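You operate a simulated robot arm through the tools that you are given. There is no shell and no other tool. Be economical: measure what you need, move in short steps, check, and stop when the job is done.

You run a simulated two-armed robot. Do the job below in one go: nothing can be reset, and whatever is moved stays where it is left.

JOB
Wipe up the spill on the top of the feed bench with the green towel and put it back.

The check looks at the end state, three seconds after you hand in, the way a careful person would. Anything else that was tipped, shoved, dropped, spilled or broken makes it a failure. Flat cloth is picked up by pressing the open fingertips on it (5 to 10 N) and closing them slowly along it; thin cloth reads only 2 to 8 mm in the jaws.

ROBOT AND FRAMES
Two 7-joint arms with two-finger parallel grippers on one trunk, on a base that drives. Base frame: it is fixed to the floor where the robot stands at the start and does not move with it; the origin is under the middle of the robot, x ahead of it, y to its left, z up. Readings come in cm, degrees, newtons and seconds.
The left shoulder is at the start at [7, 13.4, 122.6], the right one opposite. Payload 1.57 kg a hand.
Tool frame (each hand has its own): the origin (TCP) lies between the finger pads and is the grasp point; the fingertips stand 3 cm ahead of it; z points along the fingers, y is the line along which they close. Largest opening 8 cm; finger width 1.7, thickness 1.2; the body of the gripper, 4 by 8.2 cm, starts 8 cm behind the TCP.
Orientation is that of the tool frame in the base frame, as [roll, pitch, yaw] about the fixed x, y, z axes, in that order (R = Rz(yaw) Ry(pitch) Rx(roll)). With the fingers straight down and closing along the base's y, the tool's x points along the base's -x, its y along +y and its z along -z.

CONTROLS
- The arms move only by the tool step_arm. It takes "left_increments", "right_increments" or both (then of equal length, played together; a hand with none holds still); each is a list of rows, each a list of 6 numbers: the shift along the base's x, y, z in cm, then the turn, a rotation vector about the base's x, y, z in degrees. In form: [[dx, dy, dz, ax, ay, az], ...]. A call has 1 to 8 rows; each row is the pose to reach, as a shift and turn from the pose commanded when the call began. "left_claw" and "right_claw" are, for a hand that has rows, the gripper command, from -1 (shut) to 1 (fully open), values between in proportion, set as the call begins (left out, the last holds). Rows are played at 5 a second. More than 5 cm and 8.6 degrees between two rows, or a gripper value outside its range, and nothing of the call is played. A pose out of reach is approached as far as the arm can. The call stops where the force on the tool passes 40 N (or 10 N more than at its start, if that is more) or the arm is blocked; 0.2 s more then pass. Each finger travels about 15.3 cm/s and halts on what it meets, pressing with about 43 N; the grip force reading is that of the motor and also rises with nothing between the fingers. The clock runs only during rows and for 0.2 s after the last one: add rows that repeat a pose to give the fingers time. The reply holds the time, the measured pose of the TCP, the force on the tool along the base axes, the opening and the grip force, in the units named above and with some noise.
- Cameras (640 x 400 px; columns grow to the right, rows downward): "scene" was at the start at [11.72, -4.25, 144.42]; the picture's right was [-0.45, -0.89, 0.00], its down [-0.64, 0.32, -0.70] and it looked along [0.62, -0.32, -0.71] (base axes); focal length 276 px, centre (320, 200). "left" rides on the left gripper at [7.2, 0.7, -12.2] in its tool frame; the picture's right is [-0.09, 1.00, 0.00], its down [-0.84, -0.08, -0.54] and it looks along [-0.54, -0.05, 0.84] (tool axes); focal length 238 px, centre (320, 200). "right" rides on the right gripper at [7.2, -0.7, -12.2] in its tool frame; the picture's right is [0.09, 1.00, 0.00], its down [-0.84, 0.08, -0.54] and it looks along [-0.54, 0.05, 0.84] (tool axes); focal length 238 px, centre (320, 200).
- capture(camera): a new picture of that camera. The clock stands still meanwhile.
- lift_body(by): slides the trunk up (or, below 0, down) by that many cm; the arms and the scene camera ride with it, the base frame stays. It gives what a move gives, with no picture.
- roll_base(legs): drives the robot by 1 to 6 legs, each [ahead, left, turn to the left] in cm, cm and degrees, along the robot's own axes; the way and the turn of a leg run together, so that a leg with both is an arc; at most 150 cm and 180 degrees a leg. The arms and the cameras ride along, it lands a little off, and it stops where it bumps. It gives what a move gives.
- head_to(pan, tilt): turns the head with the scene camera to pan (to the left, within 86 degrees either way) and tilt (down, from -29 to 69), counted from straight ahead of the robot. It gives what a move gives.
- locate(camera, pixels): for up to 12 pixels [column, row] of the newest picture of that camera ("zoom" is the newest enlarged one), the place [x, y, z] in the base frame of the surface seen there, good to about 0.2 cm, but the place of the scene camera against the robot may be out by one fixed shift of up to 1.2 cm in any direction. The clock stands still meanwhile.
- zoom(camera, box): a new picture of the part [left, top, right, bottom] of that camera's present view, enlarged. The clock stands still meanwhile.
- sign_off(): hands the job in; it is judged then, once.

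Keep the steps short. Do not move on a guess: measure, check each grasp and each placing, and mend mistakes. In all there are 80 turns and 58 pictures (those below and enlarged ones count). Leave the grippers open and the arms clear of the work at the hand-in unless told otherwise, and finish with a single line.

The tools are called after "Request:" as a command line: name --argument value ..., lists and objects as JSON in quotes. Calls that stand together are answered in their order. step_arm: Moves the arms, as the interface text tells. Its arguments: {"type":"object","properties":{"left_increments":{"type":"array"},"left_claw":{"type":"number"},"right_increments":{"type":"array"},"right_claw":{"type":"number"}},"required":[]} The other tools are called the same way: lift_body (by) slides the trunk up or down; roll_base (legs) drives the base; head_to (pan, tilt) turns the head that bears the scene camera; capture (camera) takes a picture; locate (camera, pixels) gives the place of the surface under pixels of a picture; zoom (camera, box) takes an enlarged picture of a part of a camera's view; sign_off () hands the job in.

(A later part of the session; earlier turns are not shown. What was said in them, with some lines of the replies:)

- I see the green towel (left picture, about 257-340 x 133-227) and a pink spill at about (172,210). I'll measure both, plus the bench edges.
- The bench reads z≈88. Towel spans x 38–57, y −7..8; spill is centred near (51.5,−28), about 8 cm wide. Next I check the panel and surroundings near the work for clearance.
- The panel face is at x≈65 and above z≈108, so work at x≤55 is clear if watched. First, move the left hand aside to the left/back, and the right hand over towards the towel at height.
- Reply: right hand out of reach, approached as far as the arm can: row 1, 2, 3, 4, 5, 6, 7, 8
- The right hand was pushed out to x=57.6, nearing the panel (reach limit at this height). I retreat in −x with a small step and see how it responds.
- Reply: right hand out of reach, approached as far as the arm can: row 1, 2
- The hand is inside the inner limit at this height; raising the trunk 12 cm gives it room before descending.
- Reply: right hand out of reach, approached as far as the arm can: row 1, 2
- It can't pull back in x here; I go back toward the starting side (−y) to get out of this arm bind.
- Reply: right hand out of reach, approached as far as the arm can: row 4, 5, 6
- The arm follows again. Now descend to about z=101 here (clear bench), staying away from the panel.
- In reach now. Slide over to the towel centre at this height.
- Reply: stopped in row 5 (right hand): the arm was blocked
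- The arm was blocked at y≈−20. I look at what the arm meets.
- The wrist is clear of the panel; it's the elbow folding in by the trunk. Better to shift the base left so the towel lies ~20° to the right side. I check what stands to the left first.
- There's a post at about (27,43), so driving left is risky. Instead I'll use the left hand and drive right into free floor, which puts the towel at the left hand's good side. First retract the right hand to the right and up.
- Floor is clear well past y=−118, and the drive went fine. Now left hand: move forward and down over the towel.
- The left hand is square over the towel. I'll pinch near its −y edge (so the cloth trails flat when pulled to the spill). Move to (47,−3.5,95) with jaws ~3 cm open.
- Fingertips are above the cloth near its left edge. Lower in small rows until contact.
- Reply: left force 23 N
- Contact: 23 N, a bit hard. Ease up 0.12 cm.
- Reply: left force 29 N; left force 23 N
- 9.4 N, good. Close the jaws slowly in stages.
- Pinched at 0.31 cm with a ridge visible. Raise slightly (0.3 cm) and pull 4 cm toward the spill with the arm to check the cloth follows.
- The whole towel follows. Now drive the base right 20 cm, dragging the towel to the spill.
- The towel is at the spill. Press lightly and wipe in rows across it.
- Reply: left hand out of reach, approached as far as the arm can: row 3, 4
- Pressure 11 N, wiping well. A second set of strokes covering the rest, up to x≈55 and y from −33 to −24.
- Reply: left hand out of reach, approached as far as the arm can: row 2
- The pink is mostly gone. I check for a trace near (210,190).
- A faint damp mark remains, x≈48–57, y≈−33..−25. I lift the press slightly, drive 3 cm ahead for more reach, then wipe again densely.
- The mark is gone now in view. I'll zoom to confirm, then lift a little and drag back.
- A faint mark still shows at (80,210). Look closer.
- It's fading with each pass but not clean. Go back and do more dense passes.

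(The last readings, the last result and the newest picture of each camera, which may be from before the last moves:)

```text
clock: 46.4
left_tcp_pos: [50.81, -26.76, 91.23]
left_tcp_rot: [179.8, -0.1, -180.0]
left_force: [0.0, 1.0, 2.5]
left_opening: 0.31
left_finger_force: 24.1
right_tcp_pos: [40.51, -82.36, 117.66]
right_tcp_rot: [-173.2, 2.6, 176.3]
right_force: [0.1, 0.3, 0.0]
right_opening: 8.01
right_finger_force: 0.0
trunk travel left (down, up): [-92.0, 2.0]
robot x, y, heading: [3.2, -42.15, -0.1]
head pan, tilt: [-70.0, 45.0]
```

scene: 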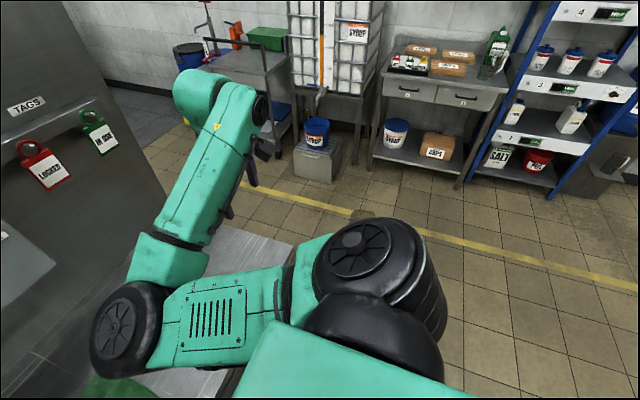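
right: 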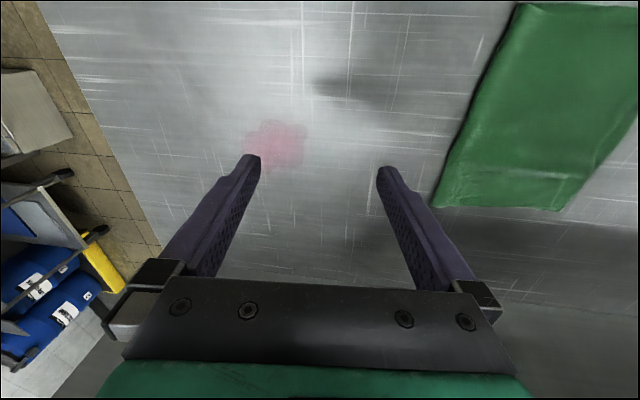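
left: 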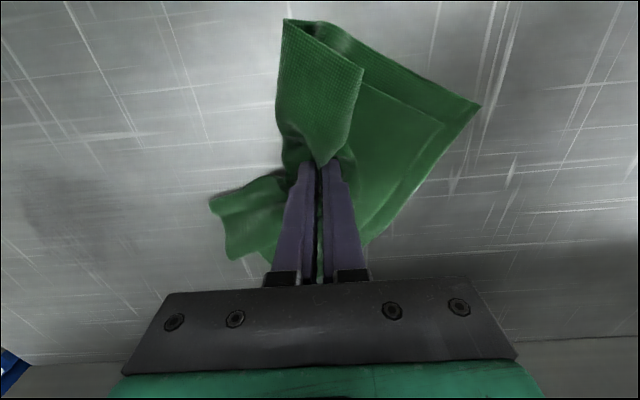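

Press was light (2.5 N); press slightly more and continue the strokes.

Request:
step_arm --left_increments '[[0, -4.5, -0.15, 0, 0, 0], [1.3, -4.5, -0.15, 0, 0, 0], [1.3, 0, -0.15, 0, 0, 0], [1.3, 4.5, -0.15, 0, 0, 0], [2.6, 4.5, -0.15, 0, 0, 0], [2.6, 0, -0.15, 0, 0, 0], [2.6, -4.5, -0.15, 0, 0, 0], [3.9, -4.5, -0.15, 0, 0, 0]]'

Request:
step_arm --left_increments '[[0, 4.5, 0, 0, 0, 0], [0, 9, 0, 0, 0, 0], [1.5, 9, 0, 0, 0, 0], [1.5, 4.5, 0, 0, 0, 0], [1.5, 0, 0, 0, 0, 0], [-2, 0, 0, 0, 0, 0], [-4.5, 0, 0, 0, 0, 0], [-7.5, 0, 0, 0, 0, 0]]'

Request:
step_arm --left_increments '[[0, 2, 0, 0, 0, 0], [4, 2, 0, 0, 0, 0], [8, 2, 0, 0, 0, 0], [8, 4, 0, 0, 0, 0], [4, 4, 0, 0, 0, 0], [0, 4, 0, 0, 0, 0], [0, 6, 0, 0, 0, 0], [4, 6, 0, 0, 0, 0]]'

Request:
step_arm --left_increments '[[4, 0, 0, 0, 0, 0], [4, 2, 0, 0, 0, 0], [0, 2, 0, 0, 0, 0], [-4.5, 2, 0, 0, 0, 0], [-4.5, 5, 0, 0, 0, 0], [-4.5, 9, 0.4, 0, 0, 0], [-4.5, 12, 0.4, 0, 0, 0]]'

Request:
roll_base --legs '[[0, 10, 0]]'

Request:
capture --camera "left"

```text
clock: 48.1
left_tcp_pos: [54.52, -31.44, 91.13]
left_tcp_rot: [179.9, 0.0, 180.0]
left_force: [-6.8, -0.2, 16.1]
left_opening: 0.29
left_finger_force: 24.4
right_tcp_pos: [39.91, -82.36, 117.78]
right_tcp_rot: [-173.2, 2.9, 176.4]
right_force: [0.2, -0.3, 0.5]
right_opening: 8.01
right_finger_force: 0.1
trunk travel left (down, up): [-92.0, 2.0]
robot x, y, heading: [3.88, -42.01, -0.1]
head pan, tilt: [-70.0, 45.0]
```

```text
clock: 50.0
left_tcp_pos: [47.26, -31.22, 91.22]
left_tcp_rot: [-179.9, 0.4, -179.9]
left_force: [12.9, 1.2, 34.5]
left_opening: 0.3
left_finger_force: 24.6
right_tcp_pos: [40.11, -82.4, 117.76]
right_tcp_rot: [-173.2, 2.9, 176.4]
right_force: [-0.9, -0.9, 0.2]
right_opening: 7.99
right_finger_force: 0.2
trunk travel left (down, up): [-92.0, 2.0]
robot x, y, heading: [3.81, -42.16, -0.0]
head pan, tilt: [-70.0, 45.0]
```

```text
clock: 51.8
left_tcp_pos: [50.72, -25.19, 91.14]
left_tcp_rot: [-180.0, -0.1, -179.9]
left_force: [-14.6, -2.7, 32.7]
left_opening: 0.3
left_finger_force: 24.0
right_tcp_pos: [39.72, -82.18, 117.95]
right_tcp_rot: [-173.2, 3.2, 176.4]
right_force: [-0.1, -0.4, 0.2]
right_opening: 8.03
right_finger_force: 0.1
trunk travel left (down, up): [-92.0, 2.0]
robot x, y, heading: [3.62, -42.01, 0.1]
head pan, tilt: [-70.0, 45.0]
```

```text
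clock: 53.4
left_tcp_pos: [46.38, -13.01, 91.26]
left_tcp_rot: [179.7, -0.1, 180.0]
left_force: [0.2, -0.9, 3.8]
left_opening: 0.3
left_finger_force: 24.2
right_tcp_pos: [40.19, -82.18, 117.71]
right_tcp_rot: [-173.2, 2.9, 176.4]
right_force: [-0.2, 0.5, -0.1]
right_opening: 8.01
right_finger_force: 0.2
trunk travel left (down, up): [-92.0, 2.0]
robot x, y, heading: [3.67, -41.99, 0.2]
head pan, tilt: [-70.0, 45.0]
```

```text
clock: 54.5
left_tcp_pos: [46.61, -3.12, 91.29]
left_tcp_rot: [179.9, -0.1, 179.9]
left_force: [-0.5, -1.3, 3.6]
left_opening: 0.3
left_finger_force: 24.5
right_tcp_pos: [40.47, -72.23, 117.67]
right_tcp_rot: [-173.3, 2.7, 176.4]
right_force: [-1.1, -0.3, -0.8]
right_opening: 8.0
right_finger_force: 0.1
trunk travel left (down, up): [-92.0, 2.0]
robot x, y, heading: [3.52, -31.39, -0.1]
head pan, tilt: [-70.0, 45.0]
```

```text
32 pictures are left
```

left: 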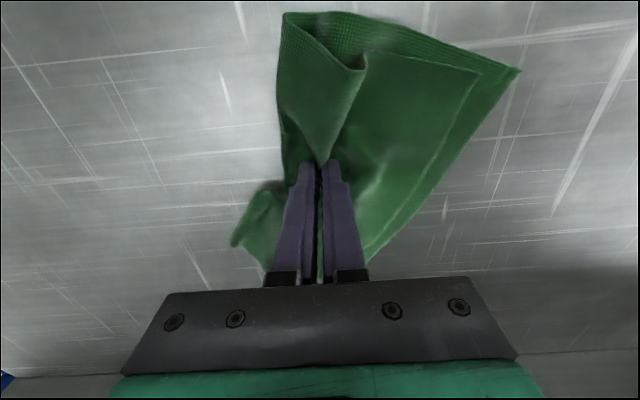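

The pinch point is back at its start. Check the spill area from both hand cameras.

Request:
zoom --camera "left" --box '[0, 130, 240, 330]'

Request:
head_to --pan 25 --tilt 45

Request:
capture --camera "scene"

```text
2.00 times, centred on (120, 230) of left
```

zoom: 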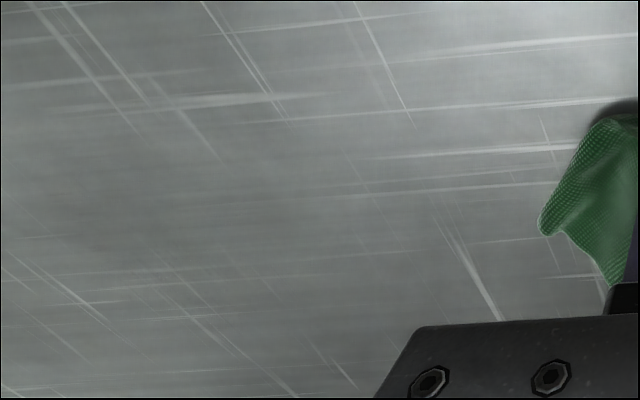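

```text
clock: 56.2
left_tcp_pos: [46.58, -3.04, 91.27]
left_tcp_rot: [179.8, -0.1, 179.9]
left_force: [1.5, 0.2, 2.7]
left_opening: 0.3
left_finger_force: 24.4
right_tcp_pos: [40.27, -71.93, 117.62]
right_tcp_rot: [-173.1, 2.8, 176.2]
right_force: [-1.1, 0.3, 0.7]
right_opening: 8.0
right_finger_force: 0.0
trunk travel left (down, up): [-92.0, 2.0]
robot x, y, heading: [3.37, -31.83, 0.0]
head pan, tilt: [25.0, 45.0]
```

```text
30 pictures are left
```

scene: 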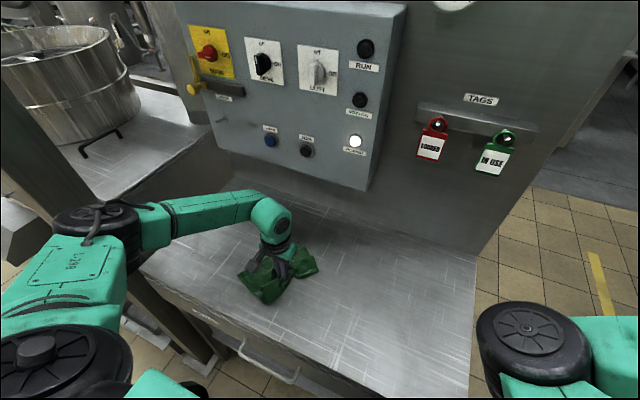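

Request:
zoom --camera "scene" --box '[220, 180, 480, 360]'

```text
2.22 times, centred on (350, 270) of scene
```

zoom: 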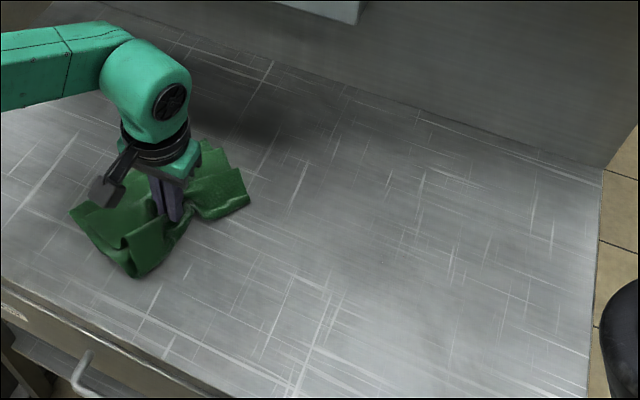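

The bench is clean. Open the jaws gently and lift straight off, then look at the towel's lie.

Request:
step_arm --left_increments '[[0, 0, 0.1, 0, 0, 0], [0, 0, 0.1, 0, 0, 0], [0, 0, 0.1, 0, 0, 0]]' --left_claw -0.3

Request:
step_arm --left_increments '[[0, 0, 2, 0, 0, 0], [0, 0, 5, 0, 0, 0], [0, 0, 9, 0, 0, 0], [-2, 0, 13, 0, 0, 0], [-4, 2, 17, 0, 0, 0], [-4, 2, 17, 0, 0, 0]]'

Request:
capture --camera "left"

```text
clock: 57.0
left_tcp_pos: [46.59, -2.96, 91.4]
left_tcp_rot: [179.9, -0.2, 179.9]
left_force: [-0.1, -0.1, 0.7]
left_opening: 2.79
left_finger_force: 0.1
right_tcp_pos: [40.32, -71.99, 117.61]
right_tcp_rot: [-173.2, 2.7, 176.3]
right_force: [0.1, -0.1, -0.4]
right_opening: 8.0
right_finger_force: 0.0
trunk travel left (down, up): [-92.0, 2.0]
robot x, y, heading: [3.65, -31.57, -0.2]
head pan, tilt: [25.0, 45.0]
```

```text
clock: 58.4
left_tcp_pos: [42.5, -0.83, 108.32]
left_tcp_rot: [179.8, -0.2, 180.0]
left_force: [-0.2, -0.1, -0.3]
left_opening: 2.81
left_finger_force: 0.1
right_tcp_pos: [40.46, -72.03, 117.67]
right_tcp_rot: [-173.1, 2.7, 176.3]
right_force: [0.2, 0.6, 0.8]
right_opening: 8.03
right_finger_force: 0.1
trunk travel left (down, up): [-92.0, 2.0]
robot x, y, heading: [3.85, -31.69, 0.2]
head pan, tilt: [25.0, 45.0]
```

```text
28 pictures are left
```

left: 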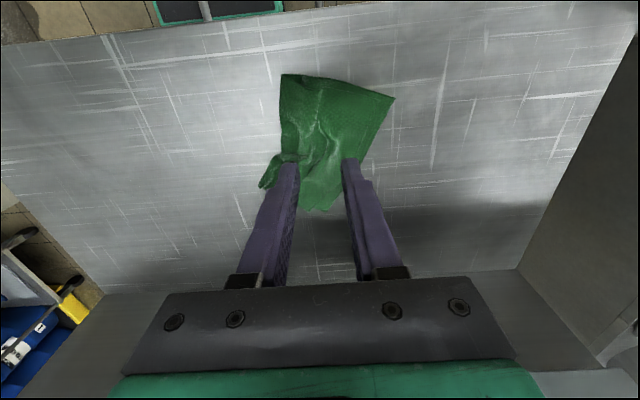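

Request:
zoom --camera "left" --box '[230, 50, 430, 230]'

Request:
locate --camera "left" --pixels '[[282, 76], [394, 97], [338, 180], [320, 208], [300, 205], [262, 186], [282, 150], [310, 120], [370, 140], [315, 160]]'

```text
2.22 times, centred on (330, 140) of left
```

zoom: 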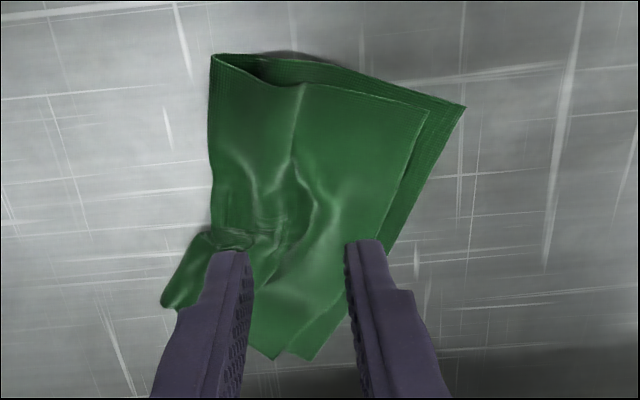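

```text
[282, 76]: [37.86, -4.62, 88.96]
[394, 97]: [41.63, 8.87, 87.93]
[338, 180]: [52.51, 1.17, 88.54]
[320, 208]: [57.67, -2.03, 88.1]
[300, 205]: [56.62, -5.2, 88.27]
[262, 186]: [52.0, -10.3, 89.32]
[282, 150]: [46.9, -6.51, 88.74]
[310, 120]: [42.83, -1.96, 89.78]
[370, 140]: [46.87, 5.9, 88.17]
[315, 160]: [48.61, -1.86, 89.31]
```

The towel is back at centre (~47,−2) but turned ~25° and its far end is bunched. I'll tidy it: pinch near the far right corner (≈54.5,0) and pull it to +y. First shift the base 6 cm left for reach.

Request:
roll_base --legs '[[0, 6, 0]]'

```text
clock: 59.4
left_tcp_pos: [42.56, 4.22, 108.42]
left_tcp_rot: [179.4, -0.1, 179.8]
left_force: [-0.4, -0.9, 1.1]
left_opening: 2.82
left_finger_force: 0.1
right_tcp_pos: [40.23, -66.9, 117.38]
right_tcp_rot: [-173.6, 2.8, 176.3]
right_force: [0.0, -1.1, 0.0]
right_opening: 7.98
right_finger_force: 0.0
trunk travel left (down, up): [-92.0, 2.0]
robot x, y, heading: [3.42, -26.1, -0.3]
head pan, tilt: [25.0, 45.0]
```

Request:
step_arm --left_increments '[[3, -2, -3, 0, 0, 0], [6, -4, -5, 0, 0, 0], [9, -4, -8, 0, 0, 0], [12, -4, -11, 0, 0, 0], [12, -4, -14, 0, 0, 0], [12, -4, -16, 0, 0, 0], [12, -4, -16.7, 0, 0, 0], [12, -4, -16.9, 0, 0, 0]]' --left_claw -0.45

Request:
capture --camera "left"

```text
clock: 61.2
left_tcp_pos: [54.43, 1.02, 91.3]
left_tcp_rot: [179.9, -0.1, 180.0]
left_force: [-0.2, 0.3, -0.2]
left_opening: 2.18
left_finger_force: 0.2
right_tcp_pos: [40.35, -66.26, 117.76]
right_tcp_rot: [-173.1, 2.7, 176.2]
right_force: [0.4, -0.1, 0.1]
right_opening: 8.0
right_finger_force: 0.0
trunk travel left (down, up): [-92.0, 2.0]
robot x, y, heading: [3.72, -25.96, -0.2]
head pan, tilt: [25.0, 45.0]
```

```text
26 pictures are left
```

left: 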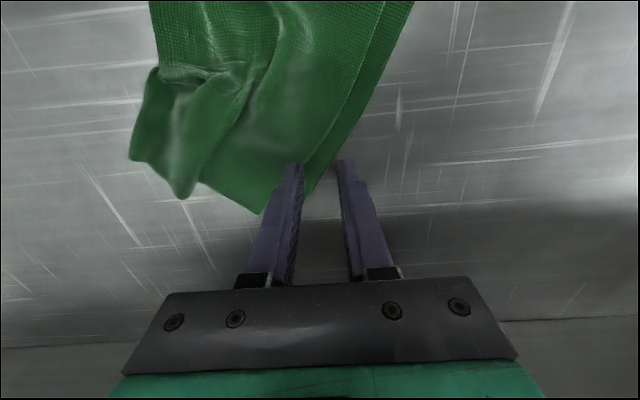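

The jaws straddle the edge; I shift 1.8 cm to −y (slightly raised) so both tips are on the cloth, then press.

Request:
step_arm --left_increments '[[0, 0, 1, 0, 0, 0], [0, -2, 1, 0, 0, 0], [0, -2, 0, 0, 0, 0], [0, -2, -0.1, 0, 0, 0], [0, -2, -0.1, 0, 0, 0]]'

```text
clock: 62.4
left_tcp_pos: [54.46, -0.95, 91.34]
left_tcp_rot: [180.0, 0.0, 179.8]
left_force: [0.0, -1.0, -0.4]
left_opening: 2.22
left_finger_force: 0.0
right_tcp_pos: [40.27, -66.06, 117.58]
right_tcp_rot: [-173.2, 2.7, 176.2]
right_force: [0.1, -0.3, -0.3]
right_opening: 8.0
right_finger_force: 0.0
trunk travel left (down, up): [-92.0, 2.0]
robot x, y, heading: [3.48, -25.53, -0.3]
head pan, tilt: [25.0, 45.0]
```

Request:
step_arm --left_increments '[[0, 0, -0.15, 0, 0, 0], [0, 0, -0.25, 0, 0, 0], [0, 0, -0.25, 0, 0, 0]]'

```text
clock: 63.2
left_tcp_pos: [54.39, -0.95, 91.17]
left_tcp_rot: [-180.0, 0.0, 180.0]
left_force: [1.9, 1.4, 10.6]
left_opening: 2.17
left_finger_force: 0.1
right_tcp_pos: [40.23, -66.1, 117.76]
right_tcp_rot: [-173.1, 2.7, 176.2]
right_force: [-0.1, -0.6, -0.6]
right_opening: 7.99
right_finger_force: 0.1
trunk travel left (down, up): [-92.0, 2.0]
robot x, y, heading: [3.4, -25.57, 0.0]
head pan, tilt: [25.0, 45.0]
```

10.6 N. Close slowly.

Request:
step_arm --left_increments '[[0, 0, 0, 0, 0, 0]]' --left_claw -0.7

Request:
step_arm --left_increments '[[0, 0, 0, 0, 0, 0]]' --left_claw -0.85

Request:
step_arm --left_increments '[[0, 0, 0, 0, 0, 0], [0, 0, 0, 0, 0, 0]]' --left_claw -1

Request:
step_arm --left_increments '[[0, 0, 0.3, 0, 0, 0], [0, 2, 0.3, 0, 0, 0], [0.3, 4, 0.3, 0, 0, 0], [0.6, 6, 0.3, 0, 0, 0], [0.6, 6, 0.3, 0, 0, 0]]'

Request:
capture --camera "left"

```text
clock: 63.6
left_tcp_pos: [54.34, -0.98, 91.11]
left_tcp_rot: [180.0, 0.0, 179.9]
left_force: [2.0, -0.1, 12.5]
left_opening: 1.17
left_finger_force: 0.0
right_tcp_pos: [40.31, -66.25, 117.66]
right_tcp_rot: [-173.2, 2.7, 176.3]
right_force: [-0.2, -0.6, 0.1]
right_opening: 7.99
right_finger_force: 0.1
trunk travel left (down, up): [-92.0, 2.0]
robot x, y, heading: [3.71, -25.8, -0.1]
head pan, tilt: [25.0, 45.0]
```

```text
clock: 64.0
left_tcp_pos: [54.38, -1.17, 91.17]
left_tcp_rot: [180.0, 0.0, 179.9]
left_force: [1.8, 0.1, 13.7]
left_opening: 0.46
left_finger_force: 0.0
right_tcp_pos: [40.19, -66.1, 117.72]
right_tcp_rot: [-173.2, 2.9, 176.3]
right_force: [0.3, 0.6, 0.2]
right_opening: 7.98
right_finger_force: 0.0
trunk travel left (down, up): [-92.0, 2.0]
robot x, y, heading: [3.71, -25.43, -0.3]
head pan, tilt: [25.0, 45.0]
```

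```text
clock: 64.6
left_tcp_pos: [54.37, -1.06, 91.16]
left_tcp_rot: [179.9, 0.0, 179.9]
left_force: [2.1, -0.5, 12.9]
left_opening: 0.21
left_finger_force: 23.5
right_tcp_pos: [40.16, -66.13, 117.67]
right_tcp_rot: [-173.2, 2.7, 176.2]
right_force: [0.1, 0.9, 0.5]
right_opening: 8.0
right_finger_force: 0.1
trunk travel left (down, up): [-92.0, 2.0]
robot x, y, heading: [3.87, -25.75, -0.3]
head pan, tilt: [25.0, 45.0]
```

```text
clock: 65.8
left_tcp_pos: [52.34, 4.21, 91.78]
left_tcp_rot: [179.9, -0.2, 179.7]
left_force: [-0.7, -0.2, 0.2]
left_opening: 0.23
left_finger_force: 23.8
left hand out of reach, approached as far as the arm can: row 3, 4, 5
right_tcp_pos: [40.2, -65.87, 117.84]
right_tcp_rot: [-173.2, 2.8, 176.2]
right_force: [0.3, -0.3, 0.8]
right_opening: 8.01
right_finger_force: 0.0
trunk travel left (down, up): [-92.0, 2.0]
robot x, y, heading: [3.63, -25.84, -0.2]
head pan, tilt: [25.0, 45.0]
```

```text
25 pictures are left
```

left: 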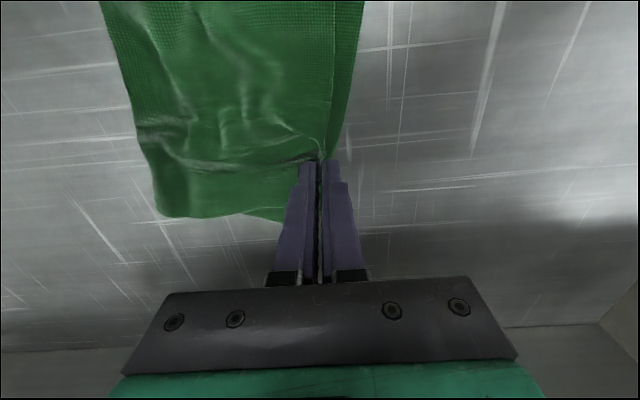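

It straightened nicely. The arm ran out of reach at x=52; drag the remaining bit with the base: 2.5 ahead, 2 left.

Request:
roll_base --legs '[[2.5, 2.5, 0]]'

Request:
capture --camera "left"

```text
clock: 66.7
left_tcp_pos: [54.43, 6.22, 92.11]
left_tcp_rot: [179.7, 0.1, 179.9]
left_force: [-0.1, -0.3, 0.9]
left_opening: 0.23
left_finger_force: 23.4
right_tcp_pos: [42.17, -64.08, 117.67]
right_tcp_rot: [-173.5, 3.0, 176.2]
right_force: [0.3, 0.1, 0.1]
right_opening: 7.99
right_finger_force: 0.0
trunk travel left (down, up): [-92.0, 2.0]
robot x, y, heading: [6.2, -23.02, -0.3]
head pan, tilt: [25.0, 45.0]
```

```text
24 pictures are left
```

left: 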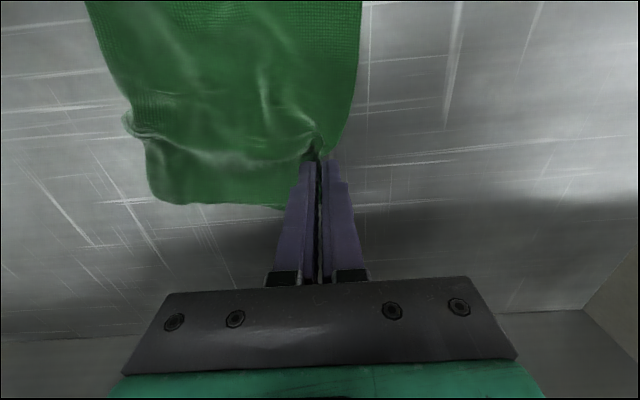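

Release and lift off, then view.

Request:
step_arm --left_increments '[[0, 0, 0, 0, 0, 0], [0, 0, 0, 0, 0, 0]]' --left_claw -0.4

Request:
step_arm --left_increments '[[-0.5, 0, 3, 0, 0, 0], [-3, 0, 7, 0, 0, 0], [-6, 0, 11, 0, 0, 0], [-9, -1, 15, 0, 0, 0], [-12, -2, 18, 0, 0, 0], [-12, -2, 18, 0, 0, 0]]'

Request:
capture --camera "left"

```text
clock: 67.2
left_tcp_pos: [54.62, 6.5, 91.84]
left_tcp_rot: [179.9, 0.0, 179.9]
left_force: [-0.1, -0.4, -0.2]
left_opening: 2.4
left_finger_force: 0.0
right_tcp_pos: [42.59, -63.78, 117.69]
right_tcp_rot: [-173.2, 2.7, 176.2]
right_force: [0.5, 0.3, 0.6]
right_opening: 7.99
right_finger_force: 0.1
trunk travel left (down, up): [-92.0, 2.0]
robot x, y, heading: [6.2, -23.16, -0.1]
head pan, tilt: [25.0, 45.0]
```

```text
refused: row 4 steps farther than a row can; nothing moved
```

```text
23 pictures are left
```

left: 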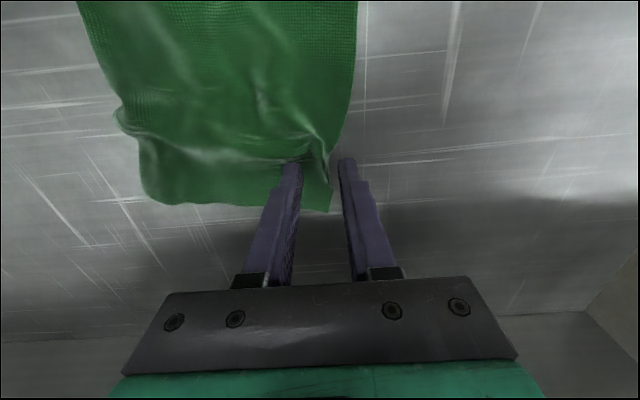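

Request:
step_arm --left_increments '[[-0.5, 0, 3, 0, 0, 0], [-3, 0, 6.5, 0, 0, 0], [-6, 0, 10, 0, 0, 0], [-9, -1, 13.5, 0, 0, 0], [-12, -2, 17, 0, 0, 0], [-12, -2, 17, 0, 0, 0]]'

Request:
capture --camera "left"

```text
clock: 68.7
left_tcp_pos: [42.96, 4.69, 108.63]
left_tcp_rot: [179.8, -0.3, 179.9]
left_force: [0.1, -0.2, -0.8]
left_opening: 2.42
left_finger_force: 0.1
right_tcp_pos: [42.82, -63.62, 117.68]
right_tcp_rot: [-173.1, 2.6, 176.2]
right_force: [0.1, -0.6, 0.2]
right_opening: 8.0
right_finger_force: 0.1
trunk travel left (down, up): [-92.0, 2.0]
robot x, y, heading: [5.88, -23.19, -0.2]
head pan, tilt: [25.0, 45.0]
```

```text
22 pictures are left
```

left: 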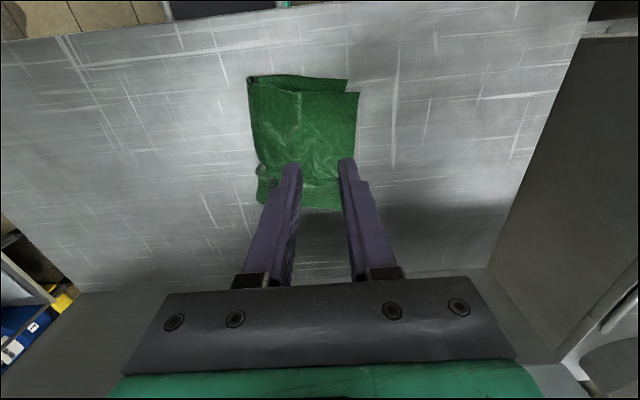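

Request:
locate --camera "left" --pixels '[[248, 78], [348, 81], [357, 95], [341, 209], [262, 202], [258, 170], [300, 130]]'

Request:
zoom --camera "left" --box '[210, 60, 400, 220]'

```text
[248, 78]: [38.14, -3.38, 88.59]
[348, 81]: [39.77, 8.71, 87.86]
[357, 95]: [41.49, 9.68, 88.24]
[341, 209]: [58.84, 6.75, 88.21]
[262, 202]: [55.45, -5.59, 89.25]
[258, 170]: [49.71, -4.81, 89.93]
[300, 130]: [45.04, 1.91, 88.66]
```

```text
2.50 times, centred on (305, 140) of left
```

zoom: 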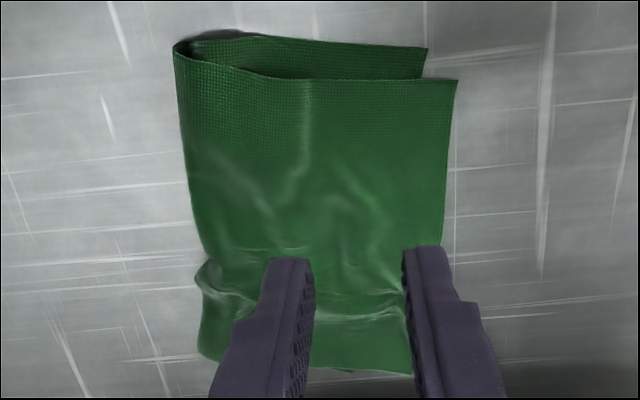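

The towel lies flat and square, footprint x 38–58, y −5..9, within about 2 cm of where it was. Open the jaws, draw the hand back, and do a final look.

Request:
step_arm --left_increments '[[-2, 0, 3, 0, 0, 0], [-4, -1, 6, 0, 0, 0], [-7, -2, 9, 0, 0, 0], [-10, -3, 12, 0, 0, 0], [-13, -4, 15, 0, 0, 0], [-16, -4, 18, 0, 0, 0], [-16, -4, 18, 0, 0, 0]]' --left_claw 1

Request:
head_to --pan 5 --tilt 50

Request:
capture --camera "scene"

Request:
capture --camera "left"

```text
clock: 70.2
left_tcp_pos: [26.88, 0.56, 127.11]
left_tcp_rot: [179.9, -0.2, 180.0]
left_force: [-0.2, 0.0, 0.4]
left_opening: 8.0
left_finger_force: 0.1
right_tcp_pos: [42.87, -63.59, 117.78]
right_tcp_rot: [-173.1, 2.8, 176.3]
right_force: [-0.1, -1.3, 0.2]
right_opening: 7.99
right_finger_force: 0.0
trunk travel left (down, up): [-92.0, 2.0]
robot x, y, heading: [6.05, -22.98, -0.1]
head pan, tilt: [25.0, 45.0]
```

```text
clock: 71.1
left_tcp_pos: [27.02, 0.52, 127.0]
left_tcp_rot: [-180.0, -0.2, 179.8]
left_force: [0.0, 0.6, 0.3]
left_opening: 8.0
left_finger_force: 0.1
right_tcp_pos: [42.79, -63.68, 117.79]
right_tcp_rot: [-173.2, 2.7, 176.2]
right_force: [0.8, 0.8, 0.9]
right_opening: 8.01
right_finger_force: 0.0
trunk travel left (down, up): [-92.0, 2.0]
robot x, y, heading: [6.05, -23.12, -0.1]
head pan, tilt: [5.0, 50.0]
```

```text
20 pictures are left
```

scene: 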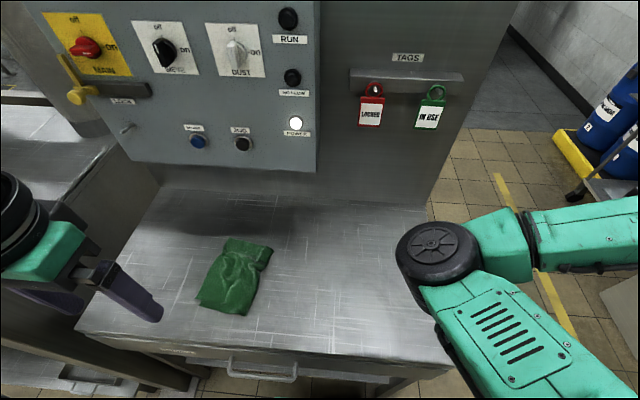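

```text
19 pictures are left
```

left: 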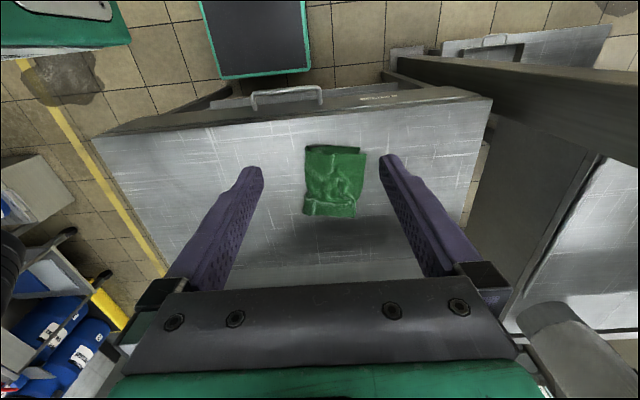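

Towel in place, panel and tags undisturbed. One last close look at the wiped area.

Request:
zoom --camera "scene" --box '[190, 190, 420, 340]'

```text
2.67 times, centred on (305, 265) of scene
```

zoom: 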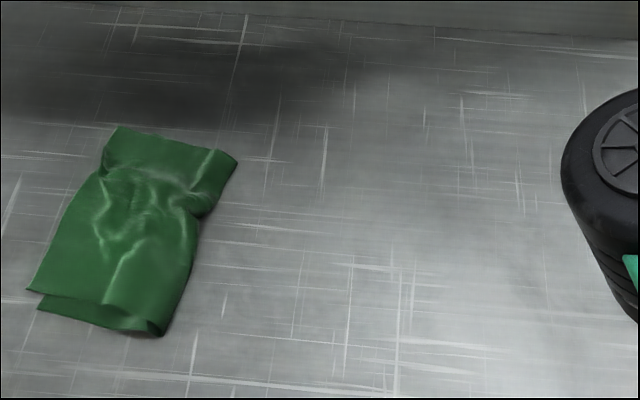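

The bench is clean and the towel is back in its place; handing in.

Request:
sign_off

```text
The job is handed in.
```

The spill is wiped up, and the green towel is back within about 2 cm of its old place, lying nearly flat with a few creases at its far end.
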